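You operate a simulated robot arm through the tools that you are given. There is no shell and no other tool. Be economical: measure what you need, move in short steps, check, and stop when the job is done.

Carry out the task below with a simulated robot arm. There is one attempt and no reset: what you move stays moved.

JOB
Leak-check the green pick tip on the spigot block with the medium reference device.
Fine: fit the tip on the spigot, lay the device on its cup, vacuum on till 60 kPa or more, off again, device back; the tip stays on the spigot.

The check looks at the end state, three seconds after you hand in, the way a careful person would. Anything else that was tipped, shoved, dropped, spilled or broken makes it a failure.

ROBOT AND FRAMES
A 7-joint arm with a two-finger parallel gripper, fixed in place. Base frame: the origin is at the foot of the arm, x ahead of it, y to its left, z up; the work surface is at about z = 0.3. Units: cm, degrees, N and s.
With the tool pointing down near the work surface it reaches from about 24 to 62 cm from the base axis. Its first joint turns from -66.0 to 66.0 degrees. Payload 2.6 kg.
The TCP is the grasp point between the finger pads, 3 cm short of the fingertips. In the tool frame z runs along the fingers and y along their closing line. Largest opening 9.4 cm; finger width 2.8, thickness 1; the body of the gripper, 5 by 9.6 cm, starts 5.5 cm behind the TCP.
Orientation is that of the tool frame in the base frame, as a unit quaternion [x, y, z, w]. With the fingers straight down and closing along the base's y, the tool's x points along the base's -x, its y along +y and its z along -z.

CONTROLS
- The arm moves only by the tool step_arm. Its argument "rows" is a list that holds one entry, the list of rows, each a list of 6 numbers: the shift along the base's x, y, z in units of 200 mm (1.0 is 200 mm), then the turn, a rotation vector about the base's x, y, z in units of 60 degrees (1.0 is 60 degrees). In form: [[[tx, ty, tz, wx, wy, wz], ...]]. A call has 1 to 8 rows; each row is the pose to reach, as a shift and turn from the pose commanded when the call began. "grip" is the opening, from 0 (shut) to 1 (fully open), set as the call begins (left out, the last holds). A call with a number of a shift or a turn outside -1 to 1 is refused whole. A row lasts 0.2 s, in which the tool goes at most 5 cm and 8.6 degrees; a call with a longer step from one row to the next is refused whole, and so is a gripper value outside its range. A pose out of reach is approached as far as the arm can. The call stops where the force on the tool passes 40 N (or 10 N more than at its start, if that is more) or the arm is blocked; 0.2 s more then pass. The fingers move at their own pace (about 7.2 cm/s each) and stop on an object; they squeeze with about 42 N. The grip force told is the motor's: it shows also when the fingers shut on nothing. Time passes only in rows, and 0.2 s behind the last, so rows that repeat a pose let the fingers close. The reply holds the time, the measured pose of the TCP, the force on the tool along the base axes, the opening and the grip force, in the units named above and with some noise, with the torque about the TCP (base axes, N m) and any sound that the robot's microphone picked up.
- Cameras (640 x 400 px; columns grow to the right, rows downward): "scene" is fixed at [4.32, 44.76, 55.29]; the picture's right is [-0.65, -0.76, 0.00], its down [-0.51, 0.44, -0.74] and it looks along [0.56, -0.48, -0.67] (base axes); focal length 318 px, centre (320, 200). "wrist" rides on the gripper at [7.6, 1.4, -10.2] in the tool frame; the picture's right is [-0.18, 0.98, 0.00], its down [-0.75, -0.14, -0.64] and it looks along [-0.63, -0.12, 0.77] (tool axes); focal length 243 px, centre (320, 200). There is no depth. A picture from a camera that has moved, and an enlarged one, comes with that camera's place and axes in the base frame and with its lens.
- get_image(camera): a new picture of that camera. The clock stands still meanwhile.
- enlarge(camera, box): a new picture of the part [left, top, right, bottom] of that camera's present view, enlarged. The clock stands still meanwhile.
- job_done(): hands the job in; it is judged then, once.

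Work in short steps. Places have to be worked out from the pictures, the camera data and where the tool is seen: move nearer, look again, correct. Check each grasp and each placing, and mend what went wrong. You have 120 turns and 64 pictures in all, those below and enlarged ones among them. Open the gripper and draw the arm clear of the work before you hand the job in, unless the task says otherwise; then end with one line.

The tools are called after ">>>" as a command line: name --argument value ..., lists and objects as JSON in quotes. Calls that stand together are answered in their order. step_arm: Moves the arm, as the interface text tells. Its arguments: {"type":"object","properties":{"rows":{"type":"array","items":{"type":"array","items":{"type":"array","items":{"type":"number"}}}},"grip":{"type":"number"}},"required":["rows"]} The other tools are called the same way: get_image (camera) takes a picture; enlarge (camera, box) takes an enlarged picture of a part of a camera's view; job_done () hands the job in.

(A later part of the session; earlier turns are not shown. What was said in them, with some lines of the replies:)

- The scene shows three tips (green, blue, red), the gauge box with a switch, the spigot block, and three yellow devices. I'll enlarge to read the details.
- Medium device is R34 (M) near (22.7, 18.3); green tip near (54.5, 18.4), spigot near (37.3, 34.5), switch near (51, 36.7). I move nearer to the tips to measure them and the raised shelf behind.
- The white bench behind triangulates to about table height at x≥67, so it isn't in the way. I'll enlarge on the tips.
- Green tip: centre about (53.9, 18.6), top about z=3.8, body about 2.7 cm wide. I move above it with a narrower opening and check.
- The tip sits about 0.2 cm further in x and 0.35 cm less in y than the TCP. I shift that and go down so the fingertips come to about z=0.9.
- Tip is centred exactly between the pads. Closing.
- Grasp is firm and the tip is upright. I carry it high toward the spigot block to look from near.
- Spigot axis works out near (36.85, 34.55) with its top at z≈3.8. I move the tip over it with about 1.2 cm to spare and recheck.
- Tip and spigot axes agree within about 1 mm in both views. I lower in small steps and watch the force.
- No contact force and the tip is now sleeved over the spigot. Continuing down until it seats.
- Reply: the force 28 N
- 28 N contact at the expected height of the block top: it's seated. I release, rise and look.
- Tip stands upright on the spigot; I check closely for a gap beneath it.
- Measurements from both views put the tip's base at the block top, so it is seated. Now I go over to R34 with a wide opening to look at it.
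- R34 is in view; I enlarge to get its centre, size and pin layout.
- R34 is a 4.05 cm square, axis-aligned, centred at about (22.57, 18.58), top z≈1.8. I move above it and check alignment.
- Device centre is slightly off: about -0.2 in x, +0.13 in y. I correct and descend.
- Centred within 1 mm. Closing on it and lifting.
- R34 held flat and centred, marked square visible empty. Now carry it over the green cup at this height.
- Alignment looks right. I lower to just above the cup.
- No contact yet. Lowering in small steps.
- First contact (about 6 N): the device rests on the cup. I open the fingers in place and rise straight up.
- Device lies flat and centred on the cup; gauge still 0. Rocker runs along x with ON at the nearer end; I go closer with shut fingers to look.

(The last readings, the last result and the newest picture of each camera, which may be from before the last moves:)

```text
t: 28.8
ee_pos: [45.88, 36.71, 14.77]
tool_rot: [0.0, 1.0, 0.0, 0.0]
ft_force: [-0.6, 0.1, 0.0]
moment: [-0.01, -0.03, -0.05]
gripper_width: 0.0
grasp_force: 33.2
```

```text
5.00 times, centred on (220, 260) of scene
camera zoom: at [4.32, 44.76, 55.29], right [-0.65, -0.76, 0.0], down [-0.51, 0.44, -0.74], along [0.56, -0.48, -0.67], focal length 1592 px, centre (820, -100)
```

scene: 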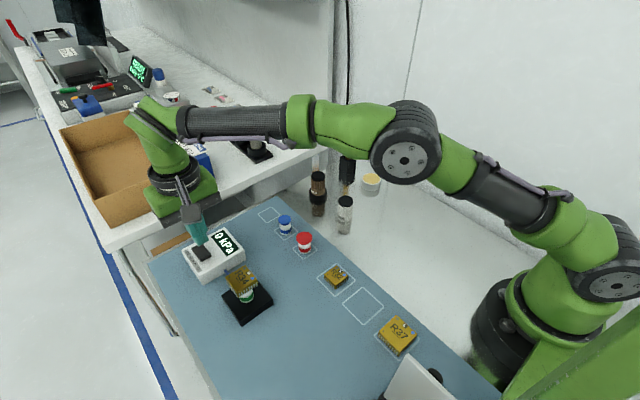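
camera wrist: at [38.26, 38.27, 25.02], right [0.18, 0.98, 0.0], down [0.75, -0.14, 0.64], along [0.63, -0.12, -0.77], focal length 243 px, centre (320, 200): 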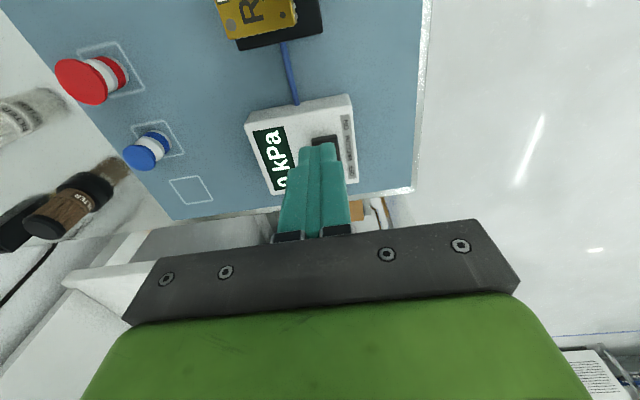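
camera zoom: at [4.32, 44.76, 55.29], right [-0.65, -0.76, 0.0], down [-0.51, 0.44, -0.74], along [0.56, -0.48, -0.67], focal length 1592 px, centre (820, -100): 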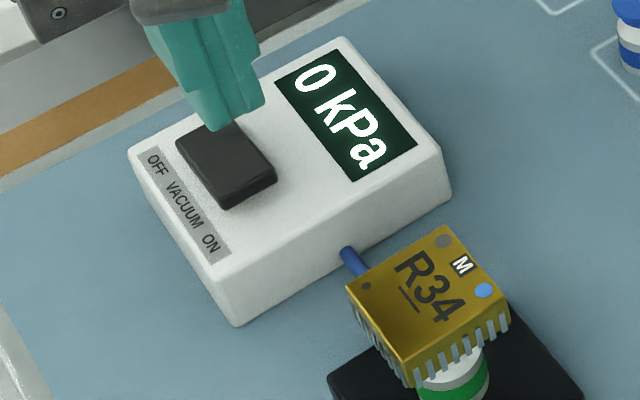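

The rocker's ON end is raised (edge near x≈47.6, y≈36.75, z≈5–6), pivot near x≈50. I bring the shut fingertips above the ON end.

>>> step_arm --rows '[[[0.07, -0.003, 0, 0, 0, 0], [0.1375, -0.005, -0.05, 0, 0, 0], [0.1375, -0.005, -0.15, 0, 0, 0], [0.1375, -0.005, -0.23, 0, 0, 0], [0.1375, -0.005, -0.23, 0, 0, 0]]]'

>>> enlarge --camera "wrist" --box '[240, 70, 400, 200]'

>>> enlarge --camera "scene" --box '[175, 220, 265, 300]'

```text
t: 30.0
ee_pos: [48.81, 36.6, 10.13]
tool_rot: [-0.001, 1.0, 0.0, 0.0]
ft_force: [-0.3, -0.5, -0.6]
moment: [0.01, 0.0, -0.03]
gripper_width: 0.0
grasp_force: 33.7
```

```text
3.08 times, centred on (320, 135) of wrist
camera zoom: at [41.11, 38.12, 20.44], right [0.18, 0.98, 0.0], down [0.75, -0.14, 0.64], along [0.63, -0.12, -0.77], focal length 746 px, centre (320, 400)
```

zoom: 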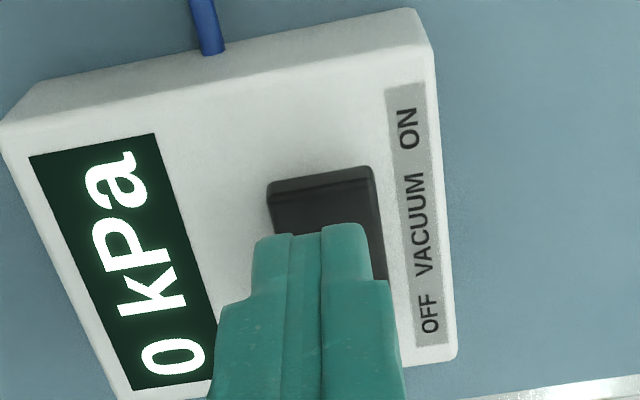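

```text
5.00 times, centred on (220, 260) of scene
camera zoom: at [4.32, 44.76, 55.29], right [-0.65, -0.76, 0.0], down [-0.51, 0.44, -0.74], along [0.56, -0.48, -0.67], focal length 1592 px, centre (820, -100)
```

zoom: 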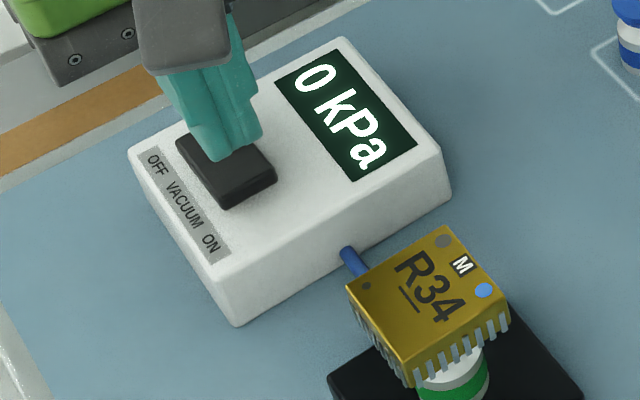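

Rocker's ON edge is at x≈47.9, z≈5. I shift 0.9 cm toward the ON end so the fingertips don't bear on the pivot, and lower slowly.

>>> step_arm --rows '[[[-0.045, 0.003, 0, 0, 0, 0], [-0.045, 0.003, -0.05, 0, 0, 0], [-0.045, 0.003, -0.09, 0, 0, 0], [-0.045, 0.003, -0.1, 0, 0, 0], [-0.045, 0.003, -0.11, 0, 0, 0]]]'

>>> step_arm --rows '[[[0, 0, -0.005, 0, 0, 0], [0, 0, -0.01, 0, 0, 0], [0, 0, -0.015, 0, 0, 0], [0, 0, -0.02, 0, 0, 0]]]'

>>> enlarge --camera "scene" --box '[175, 220, 265, 300]'

```text
t: 31.2
ee_pos: [47.92, 36.65, 8.09]
tool_rot: [0.0, 1.0, 0.0, 0.001]
ft_force: [-1.3, -1.2, 4.1]
moment: [-0.07, -0.04, -0.04]
gripper_width: 0.0
grasp_force: 33.2
```

```text
t: 32.2
ee_pos: [47.92, 36.68, 7.93]
tool_rot: [0.001, 1.0, 0.003, 0.002]
ft_force: [-15.5, -9.0, 35.4]
moment: [-0.27, -0.02, -0.27]
gripper_width: 0.0
grasp_force: 32.4
```

```text
5.00 times, centred on (220, 260) of scene
camera zoom: at [4.29, 44.75, 55.31], right [-0.65, -0.76, 0.0], down [-0.51, 0.44, -0.74], along [0.56, -0.48, -0.67], focal length 1592 px, centre (820, -100)
```

zoom: 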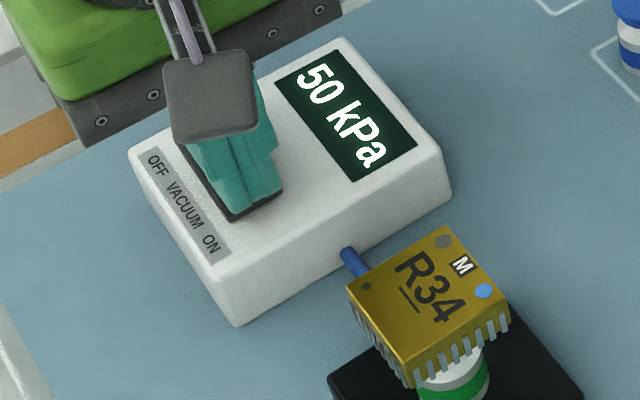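

Switch is on, gauge at 50 kPa and climbing. I lift off and wait a little.

>>> step_arm --rows '[[[0, 0, 0.03, 0, 0, 0], [0, 0, 0.12, 0, 0, 0], [0, 0, 0.12, 0, 0, 0], [0, 0, 0.12, 0, 0, 0], [0, 0, 0.12, 0, 0, 0]]]'

>>> enlarge --camera "scene" --box '[175, 220, 265, 300]'

>>> enlarge --camera "wrist" --box '[240, 70, 400, 200]'

```text
t: 33.4
ee_pos: [47.96, 36.77, 9.95]
tool_rot: [-0.001, 1.0, 0.0, -0.001]
ft_force: [-0.2, -0.5, 0.1]
moment: [0.06, 0.01, 0.0]
gripper_width: 0.0
grasp_force: 33.2
```

```text
5.00 times, centred on (220, 260) of scene
camera zoom: at [4.32, 44.76, 55.29], right [-0.65, -0.76, 0.0], down [-0.51, 0.44, -0.74], along [0.56, -0.48, -0.67], focal length 1592 px, centre (820, -100)
```

zoom: 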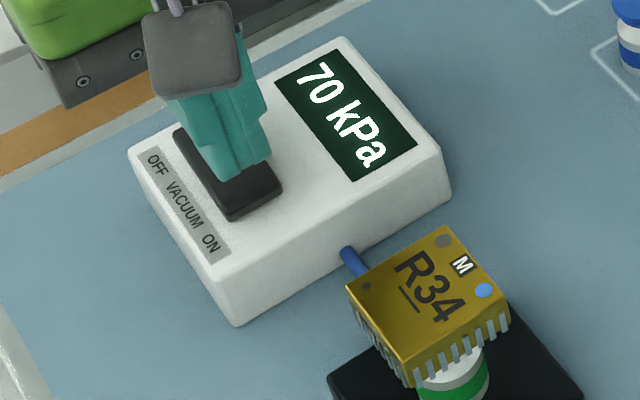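

```text
3.08 times, centred on (320, 135) of wrist
camera zoom: at [40.21, 38.27, 20.26], right [0.18, 0.98, 0.0], down [0.75, -0.14, 0.64], along [0.63, -0.12, -0.77], focal length 746 px, centre (320, 400)
```

zoom: 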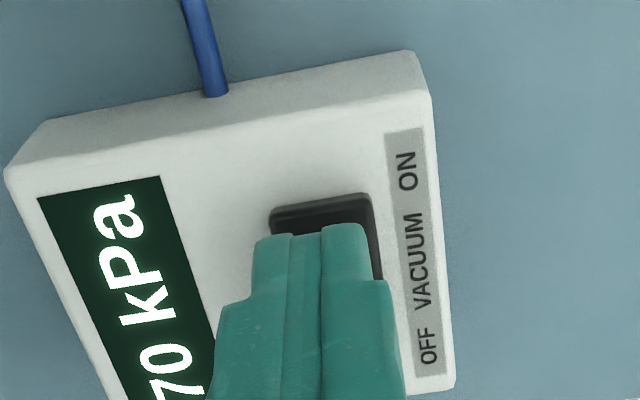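

Gauge reads 70 kPa. Next the OFF end at x≈52.6, near the reach limit; I move there raised a bit and see whether the arm gets there upright.

>>> step_arm --rows '[[[0, 0, 0.05, 0, 0, 0], [0.1, 0, 0.05, 0, 0, 0], [0.2, -0.003, 0.05, 0, 0, 0], [0.235, -0.003, 0.05, 0, 0, 0], [0.235, -0.003, 0.05, 0, 0, 0], [0.235, -0.003, 0.05, 0, 0, 0]]]'

>>> enlarge --camera "scene" --box '[175, 220, 265, 300]'

```text
t: 34.8
ee_pos: [49.63, 36.19, 10.77]
tool_rot: [-0.001, 1.0, -0.001, 0.0]
ft_force: [0.4, -0.5, -0.8]
moment: [0.0, 0.0, 0.0]
gripper_width: 0.02
grasp_force: 33.2
out of reach, approached as far as the arm can: row 2, 3, 4, 5, 6
```

```text
5.00 times, centred on (220, 260) of scene
camera zoom: at [4.32, 44.76, 55.29], right [-0.65, -0.76, 0.0], down [-0.51, 0.44, -0.74], along [0.56, -0.48, -0.67], focal length 1592 px, centre (820, -100)
```

zoom: 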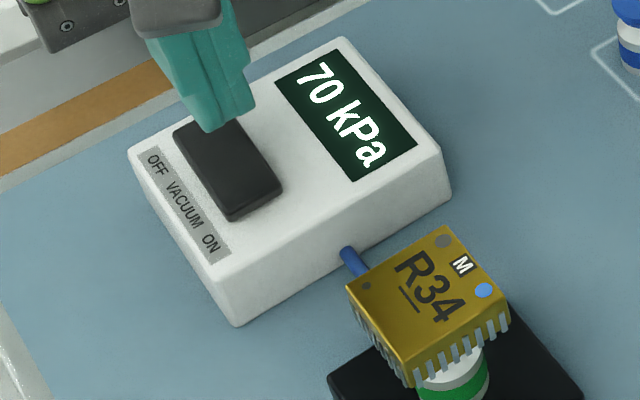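

Straight down stops at x≈49.6. I'll tilt the tool 25° outward (fingers pointing to +x), which brings the lower finger edge directly under the TCP and allows more reach.

>>> step_arm --rows '[[[-0.15, 0, 0.05, 0, 0, 0], [-0.15, 0, 0.05, 0, -0.1, 0], [-0.15, 0, 0.05, 0, -0.2, 0], [-0.15, 0, 0.05, 0, -0.31, 0], [-0.15, 0, 0.05, 0, -0.4167, 0], [-0.15, 0, 0.05, 0, -0.4167, 0]]]'

```text
t: 36.2
ee_pos: [46.57, 36.3, 11.69]
tool_rot: [-0.001, 0.976, 0.0, 0.217]
ft_force: [-0.6, 0.0, -0.2]
moment: [0.02, 0.03, -0.03]
gripper_width: 0.0
grasp_force: 33.1
```

Tilt is as intended. Now forward to the OFF end, still high.

>>> step_arm --rows '[[[0.1, 0.01, 0, 0, 0, 0], [0.2, 0.015, 0, 0, 0, 0], [0.275, 0.015, 0, 0, 0, 0], [0.275, 0.015, -0.06, 0, 0, 0], [0.275, 0.015, -0.06, 0, 0, 0]]]'

>>> enlarge --camera "scene" --box '[175, 220, 265, 300]'

>>> get_image --camera "wrist"

```text
t: 37.4
ee_pos: [52.15, 36.58, 10.75]
tool_rot: [-0.001, 0.976, 0.001, 0.217]
ft_force: [-0.5, 0.7, 0.5]
moment: [0.01, 0.0, 0.0]
gripper_width: 0.0
grasp_force: 33.3
```

```text
5.00 times, centred on (220, 260) of scene
camera zoom: at [4.32, 44.76, 55.29], right [-0.65, -0.76, 0.0], down [-0.51, 0.44, -0.74], along [0.56, -0.48, -0.67], focal length 1592 px, centre (820, -100)
```

zoom: 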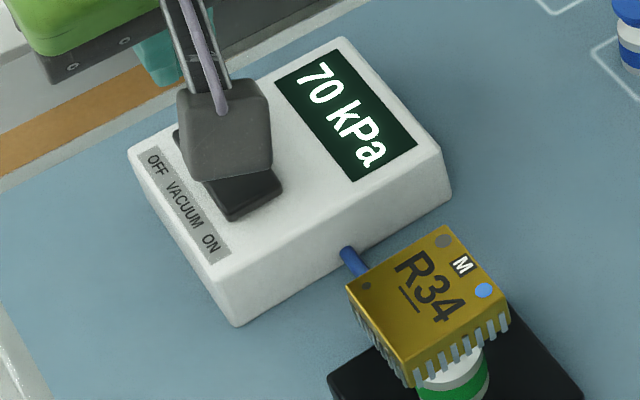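

```text
12 pictures are left
camera wrist: at [40.94, 38.18, 16.81], right [0.17, 0.98, 0.08], down [0.41, -0.14, 0.9], along [0.9, -0.12, -0.43], focal length 243 px, centre (320, 200)
```

wrist: 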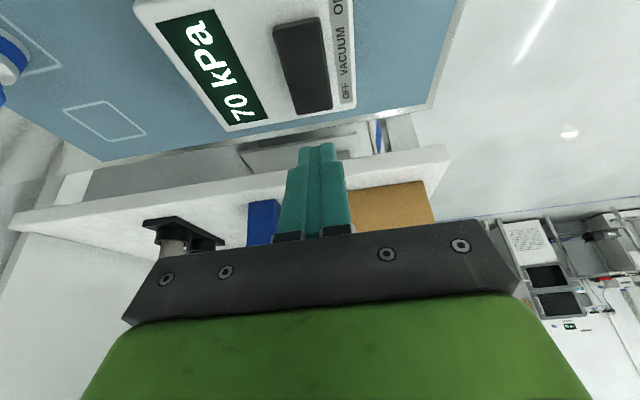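

Fingers are centred in y; rocker far edge at x≈52.3. I back off 0.6 cm in x and lower onto the OFF end slowly.

>>> step_arm --rows '[[[-0.03, 0, -0.02, 0, 0, 0], [-0.03, 0, -0.05, 0, 0, 0], [-0.03, 0, -0.08, 0, 0, 0], [-0.03, 0, -0.1, 0, 0, 0], [-0.03, 0, -0.11, 0, 0, 0]]]'

>>> step_arm --rows '[[[0, 0, -0.006, 0, 0, 0], [0, 0, -0.012, 0, 0, 0], [0, 0, -0.018, 0, 0, 0], [0, 0, -0.024, 0, 0, 0]]]'

```text
t: 38.6
ee_pos: [51.52, 36.56, 8.3]
tool_rot: [0.0, 0.976, 0.0, 0.216]
ft_force: [-0.2, -0.1, 0.8]
moment: [-0.01, -0.02, -0.01]
gripper_width: 0.01
grasp_force: 33.3
```

```text
t: 39.6
ee_pos: [51.58, 36.63, 8.15]
tool_rot: [0.001, 0.976, 0.001, 0.219]
ft_force: [-2.6, -0.6, 14.7]
moment: [-0.07, 0.05, 0.02]
gripper_width: 0.0
grasp_force: 32.8
```

Contact at 15 N; a bit more press, then check the gauge.

>>> step_arm --rows '[[[0, 0, -0.006, 0, 0, 0], [0, 0, -0.012, 0, 0, 0], [0, 0, -0.018, 0, 0, 0]]]'

>>> enlarge --camera "scene" --box '[175, 220, 265, 300]'

```text
t: 40.4
ee_pos: [51.77, 36.72, 8.19]
tool_rot: [0.0, 0.975, 0.004, 0.221]
ft_force: [-6.3, -5.4, 33.8]
moment: [-0.14, 0.16, 0.01]
gripper_width: 0.01
grasp_force: 33.0
```

```text
5.00 times, centred on (220, 260) of scene
camera zoom: at [4.29, 44.75, 55.31], right [-0.65, -0.76, 0.0], down [-0.51, 0.44, -0.74], along [0.56, -0.48, -0.67], focal length 1592 px, centre (820, -100)
```

zoom: 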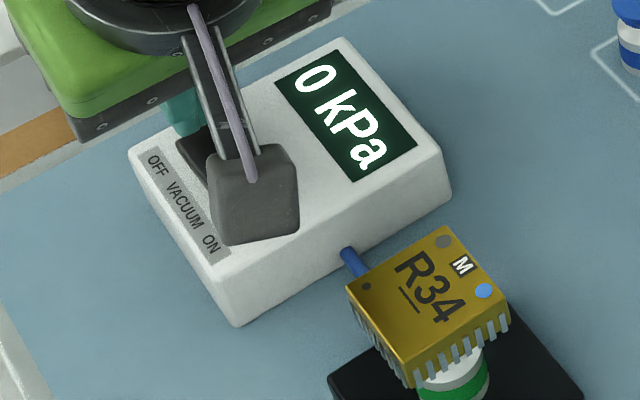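

Gauge is at 0, switch back on OFF. I rise, set the tool upright, and move over the device.

>>> step_arm --rows '[[[0, 0, 0.1, 0, 0, 0], [0, 0, 0.3, 0, 0, 0], [0, 0, 0.5, 0, 0.1, 0], [-0.2, 0, 0.5, 0, 0.2, 0], [-0.4, 0, 0.5, 0, 0.31, 0], [-0.6, -0.05, 0.5, 0, 0.4167, 0], [-0.75, -0.1, 0.5, 0, 0.4167, 0], [-0.75, -0.1, 0.5, 0, 0.4167, 0]]]' --grip 0.65

```text
t: 42.2
ee_pos: [36.35, 34.69, 17.5]
tool_rot: [0.0, 1.0, 0.001, 0.001]
ft_force: [0.1, 0.1, 0.6]
moment: [-0.02, 0.0, -0.02]
gripper_width: 6.14
grasp_force: 0.1
```

Upright over the block. I align to the former placing pose at hover height and verify.

>>> step_arm --rows '[[[0.03, -0.006, -0.1, 0, 0, 0], [0.033, -0.007, -0.2, 0, 0, 0], [0.033, -0.007, -0.2, 0, 0, 0]]]'

>>> get_image --camera "wrist"

```text
t: 43.0
ee_pos: [37.19, 34.51, 13.51]
tool_rot: [0.0, 1.0, 0.0, -0.001]
ft_force: [-0.2, -0.9, 0.3]
moment: [0.01, -0.04, 0.0]
gripper_width: 6.12
grasp_force: 0.1
```

```text
10 pictures are left
camera wrist: at [29.52, 36.15, 23.8], right [0.18, 0.98, 0.0], down [0.75, -0.14, 0.64], along [0.63, -0.12, -0.77], focal length 243 px, centre (320, 200)
```

wrist: 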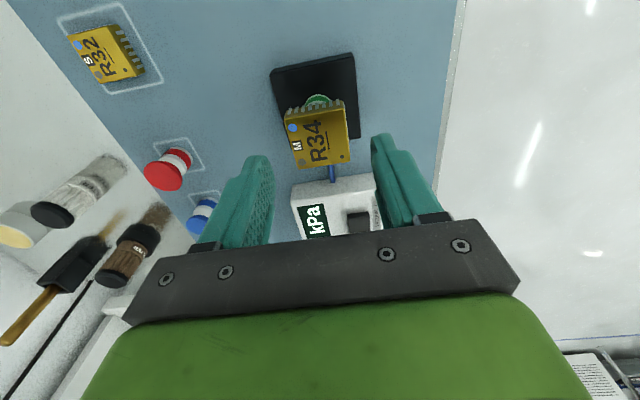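

Camera pose comparison gives the offset back to the placing pose: (-0.08, -0.13, -3.7). I go down and close on the device.

>>> step_arm --rows '[[[-0.004, -0.0065, -0.06, 0, 0, 0], [-0.004, -0.0065, -0.12, 0, 0, 0], [-0.004, -0.0065, -0.16, 0, 0, 0], [-0.004, -0.0065, -0.185, 0, 0, 0], [-0.004, -0.0065, -0.185, 0, 0, 0]]]'

>>> step_arm --rows '[[[0, 0, 0, 0, 0, 0], [0, 0, 0, 0, 0, 0], [0, 0, 0, 0, 0, 0], [0, 0, 0, 0, 0, 0]]]' --grip 0.3

```text
t: 44.2
ee_pos: [37.2, 34.35, 9.71]
tool_rot: [-0.002, 1.0, 0.0, 0.0]
ft_force: [1.0, -0.2, -0.1]
moment: [-0.01, 0.02, 0.0]
gripper_width: 6.1
grasp_force: 0.0
```

```text
t: 45.2
ee_pos: [37.18, 34.24, 9.69]
tool_rot: [0.0, 1.0, 0.0, 0.001]
ft_force: [0.0, -0.9, 0.0]
moment: [0.03, 0.03, -0.02]
gripper_width: 4.08
grasp_force: 42.0
```

Gripped at 4.08 cm. I lift straight up and check that the tip stays on the spigot.

>>> step_arm --rows '[[[0, 0, 0.02, 0, 0, 0], [0, 0, 0.06, 0, 0, 0], [0, 0, 0.14, 0, 0, 0], [0, 0, 0.26, 0, 0, 0], [0, 0, 0.26, 0, 0, 0]]]'

>>> get_image --camera "wrist"

```text
t: 46.4
ee_pos: [37.09, 34.32, 15.01]
tool_rot: [0.0, 1.0, 0.0, 0.0]
ft_force: [-0.2, 0.0, -1.4]
moment: [0.0, 0.0, 0.0]
gripper_width: 4.09
grasp_force: 42.1
```

```text
9 pictures are left
camera wrist: at [29.37, 35.82, 25.32], right [0.18, 0.98, 0.0], down [0.75, -0.14, 0.64], along [0.63, -0.12, -0.77], focal length 243 px, centre (320, 200)
```

wrist: 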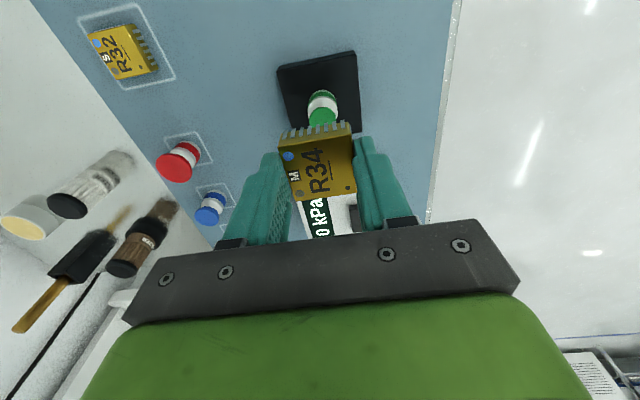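

Tip stayed on the spigot, device held flat. I carry it back above its marked square.

>>> step_arm --rows '[[[-0.12, -0.13, 0, 0, 0, 0], [-0.25, -0.27, 0, 0, 0, 0], [-0.38, -0.41, 0, 0, 0, 0], [-0.51, -0.55, 0, 0, 0, 0], [-0.63, -0.69, 0, 0, 0, 0], [-0.739, -0.795, 0, 0, 0, 0], [-0.739, -0.795, 0, 0, 0, 0], [-0.739, -0.795, 0, 0, 0, 0]]]'

>>> get_image --camera "wrist"

```text
t: 48.2
ee_pos: [22.27, 18.5, 14.9]
tool_rot: [0.0, 1.0, 0.0, 0.0]
ft_force: [-0.4, -0.4, -0.2]
moment: [0.0, -0.03, -0.01]
gripper_width: 4.08
grasp_force: 41.6
```

```text
8 pictures are left
camera wrist: at [14.66, 20.06, 25.21], right [0.18, 0.98, 0.0], down [0.75, -0.14, 0.64], along [0.63, -0.12, -0.77], focal length 243 px, centre (320, 200)
```

wrist: 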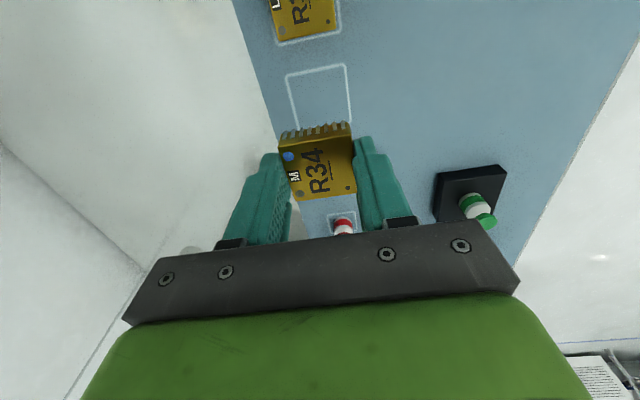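

About 0.1 cm off the original pose; I correct and lower to just above the mat.

>>> step_arm --rows '[[[-0.005, -0.0065, -0.15, 0, 0, 0], [-0.005, -0.0065, -0.32, 0, 0, 0], [-0.005, -0.0065, -0.45, 0, 0, 0], [-0.005, -0.0065, -0.525, 0, 0, 0], [-0.005, -0.0065, -0.525, 0, 0, 0]]]'

>>> get_image --camera "wrist"

```text
t: 49.4
ee_pos: [22.09, 18.35, 4.43]
tool_rot: [-0.001, 1.0, 0.0, -0.001]
ft_force: [-0.6, -0.1, 0.2]
moment: [0.01, -0.01, 0.02]
gripper_width: 4.08
grasp_force: 42.2
```

```text
7 pictures are left
camera wrist: at [14.52, 19.95, 14.75], right [0.18, 0.98, 0.0], down [0.75, -0.14, 0.64], along [0.63, -0.12, -0.77], focal length 243 px, centre (320, 200)
```

wrist: 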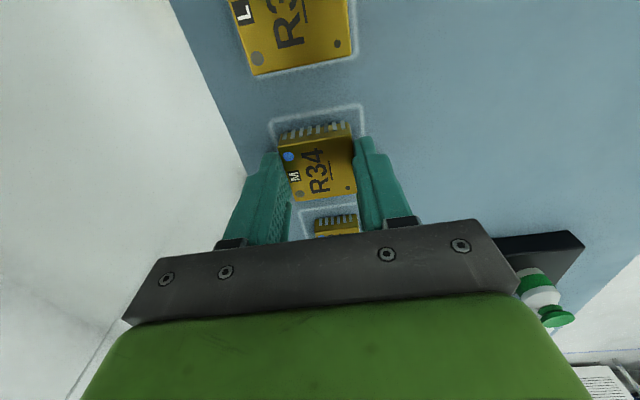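

Device sits within the square outline. Lowering gently to contact.

>>> step_arm --rows '[[[0.001, 0, -0.01, 0, 0, 0], [0.001, 0, -0.02, 0, 0, 0], [0.001, 0, -0.026, 0, 0, 0], [0.001, 0, -0.026, 0, 0, 0]]]'

>>> step_arm --rows '[[[0, 0, -0.005, 0, 0, 0], [0, 0, -0.008, 0, 0, 0], [0, 0, -0.008, 0, 0, 0]]]'

```text
t: 50.4
ee_pos: [22.23, 18.36, 3.91]
tool_rot: [0.0, 1.0, 0.001, -0.001]
ft_force: [0.0, 0.2, -0.3]
moment: [0.02, 0.01, 0.01]
gripper_width: 4.06
grasp_force: 42.1
```

```text
t: 51.2
ee_pos: [22.29, 18.29, 3.6]
tool_rot: [-0.001, 1.0, 0.0, -0.001]
ft_force: [0.1, 0.8, 0.2]
moment: [0.0, -0.02, -0.03]
gripper_width: 4.06
grasp_force: 42.0
```

>>> step_arm --rows '[[[0, 0, -0.004, 0, 0, 0], [0, 0, -0.008, 0, 0, 0], [0, 0, -0.008, 0, 0, 0]]]'

```text
t: 52.0
ee_pos: [22.28, 18.36, 3.64]
tool_rot: [-0.001, 1.0, 0.0, 0.0]
ft_force: [-6.0, -6.3, 27.5]
moment: [-0.13, 0.19, -0.04]
gripper_width: 4.08
grasp_force: 41.7
```

Contact: 27 N. I ease up 0.1 cm, open and draw up clear.

>>> step_arm --rows '[[[0, 0, 0.006, 0, 0, 0], [0, 0, 0.006, 0, 0, 0]]]'

>>> step_arm --rows '[[[0, 0, 0, 0, 0, 0], [0, 0, 0, 0, 0, 0], [0, 0, 0, 0, 0, 0], [0, 0, 0.1, 0, 0, 0], [0, 0, 0.3, 0, 0, 0], [0, 0, 0.5, 0, 0, 0], [0, 0, 0.7, 0, 0, 0], [0, 0, 0.7, 0, 0, 0]]]' --grip 0.65

>>> get_image --camera "wrist"

>>> get_image --camera "scene"

```text
t: 52.6
ee_pos: [22.31, 18.3, 3.76]
tool_rot: [-0.001, 1.0, 0.0, 0.0]
ft_force: [-0.1, 1.0, -0.7]
moment: [-0.01, 0.02, 0.0]
gripper_width: 4.05
grasp_force: 42.1
```

```text
t: 54.4
ee_pos: [22.26, 18.25, 17.8]
tool_rot: [0.0, 1.0, 0.0, 0.0]
ft_force: [0.2, 0.5, 0.0]
moment: [-0.02, 0.01, 0.02]
gripper_width: 6.12
grasp_force: 0.2
```

```text
6 pictures are left
camera wrist: at [14.63, 19.76, 28.08], right [0.18, 0.98, 0.0], down [0.75, -0.14, 0.64], along [0.63, -0.12, -0.77], focal length 243 px, centre (320, 200)
```

wrist: 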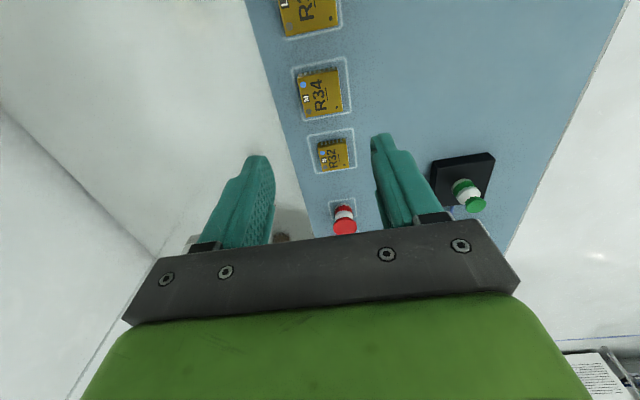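

```text
5 pictures are left
```

scene: 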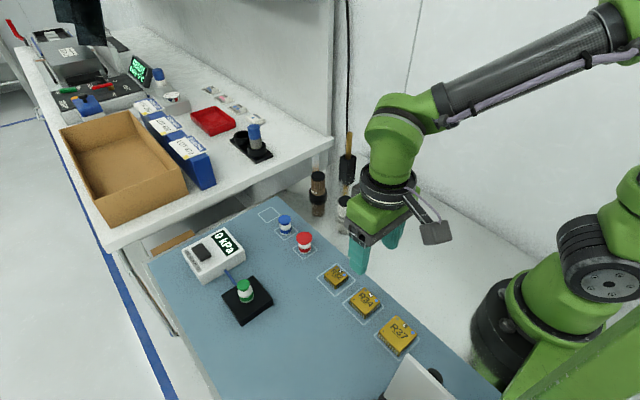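

Everything is in place. I draw the arm up and take a last close look at the block and gauge.

>>> step_arm --rows '[[[0.1, 0, 0.2, 0, 0, 0], [0.2, 0, 0.4, 0, 0, 0], [0.3, 0, 0.6, 0, 0, 0], [0.3, 0, 0.7, 0, 0, 0], [0.3, 0, 0.7, 0, 0, 0]]]' --grip 1.0

>>> enlarge --camera "scene" --box '[180, 210, 290, 330]'

>>> enlarge --camera "scene" --box '[320, 250, 420, 350]'

```text
t: 55.6
ee_pos: [28.15, 18.29, 31.66]
tool_rot: [-0.001, 1.0, 0.0, 0.0]
ft_force: [-1.0, 0.4, -0.6]
moment: [-0.03, -0.01, -0.01]
gripper_width: 9.41
grasp_force: 0.0
```

```text
3.33 times, centred on (235, 270) of scene
camera zoom: at [4.32, 44.76, 55.29], right [-0.65, -0.76, 0.0], down [-0.51, 0.44, -0.74], along [0.56, -0.48, -0.67], focal length 1062 px, centre (603, -33)
```

zoom: 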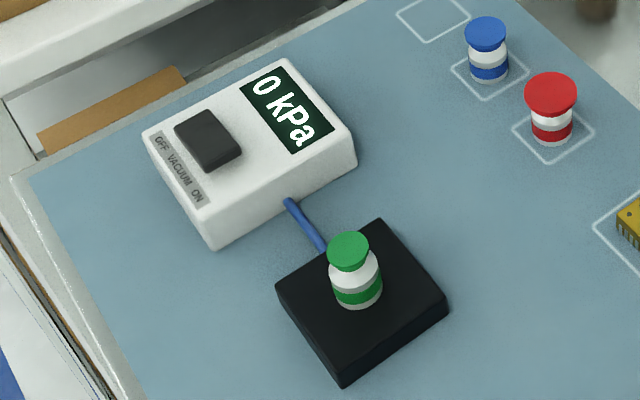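

```text
4.00 times, centred on (370, 300) of scene
camera zoom: at [4.32, 44.76, 55.29], right [-0.65, -0.76, 0.0], down [-0.51, 0.44, -0.74], along [0.56, -0.48, -0.67], focal length 1274 px, centre (120, -200)
```

zoom: 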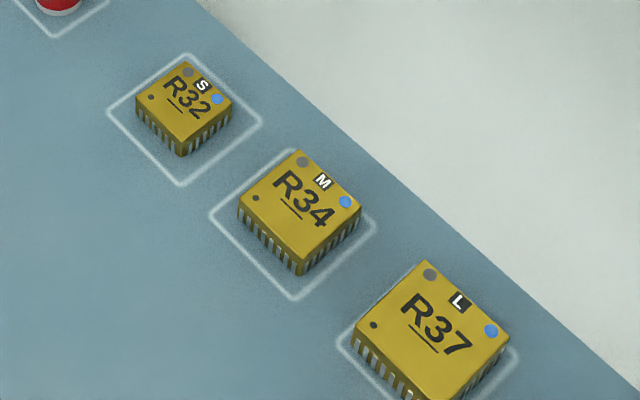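

The green tip is on the spigot, the switch is off with the gauge at 0, R34 is back in its square, and the arm is clear. I hand in.

>>> job_done

```text
The job is handed in.
```

Leak check done: with the medium device (R34) on the green tip's cup, the gauge reached 70 kPa; the vacuum is off again, R34 is back in its square, and the tip stays on the spigot.
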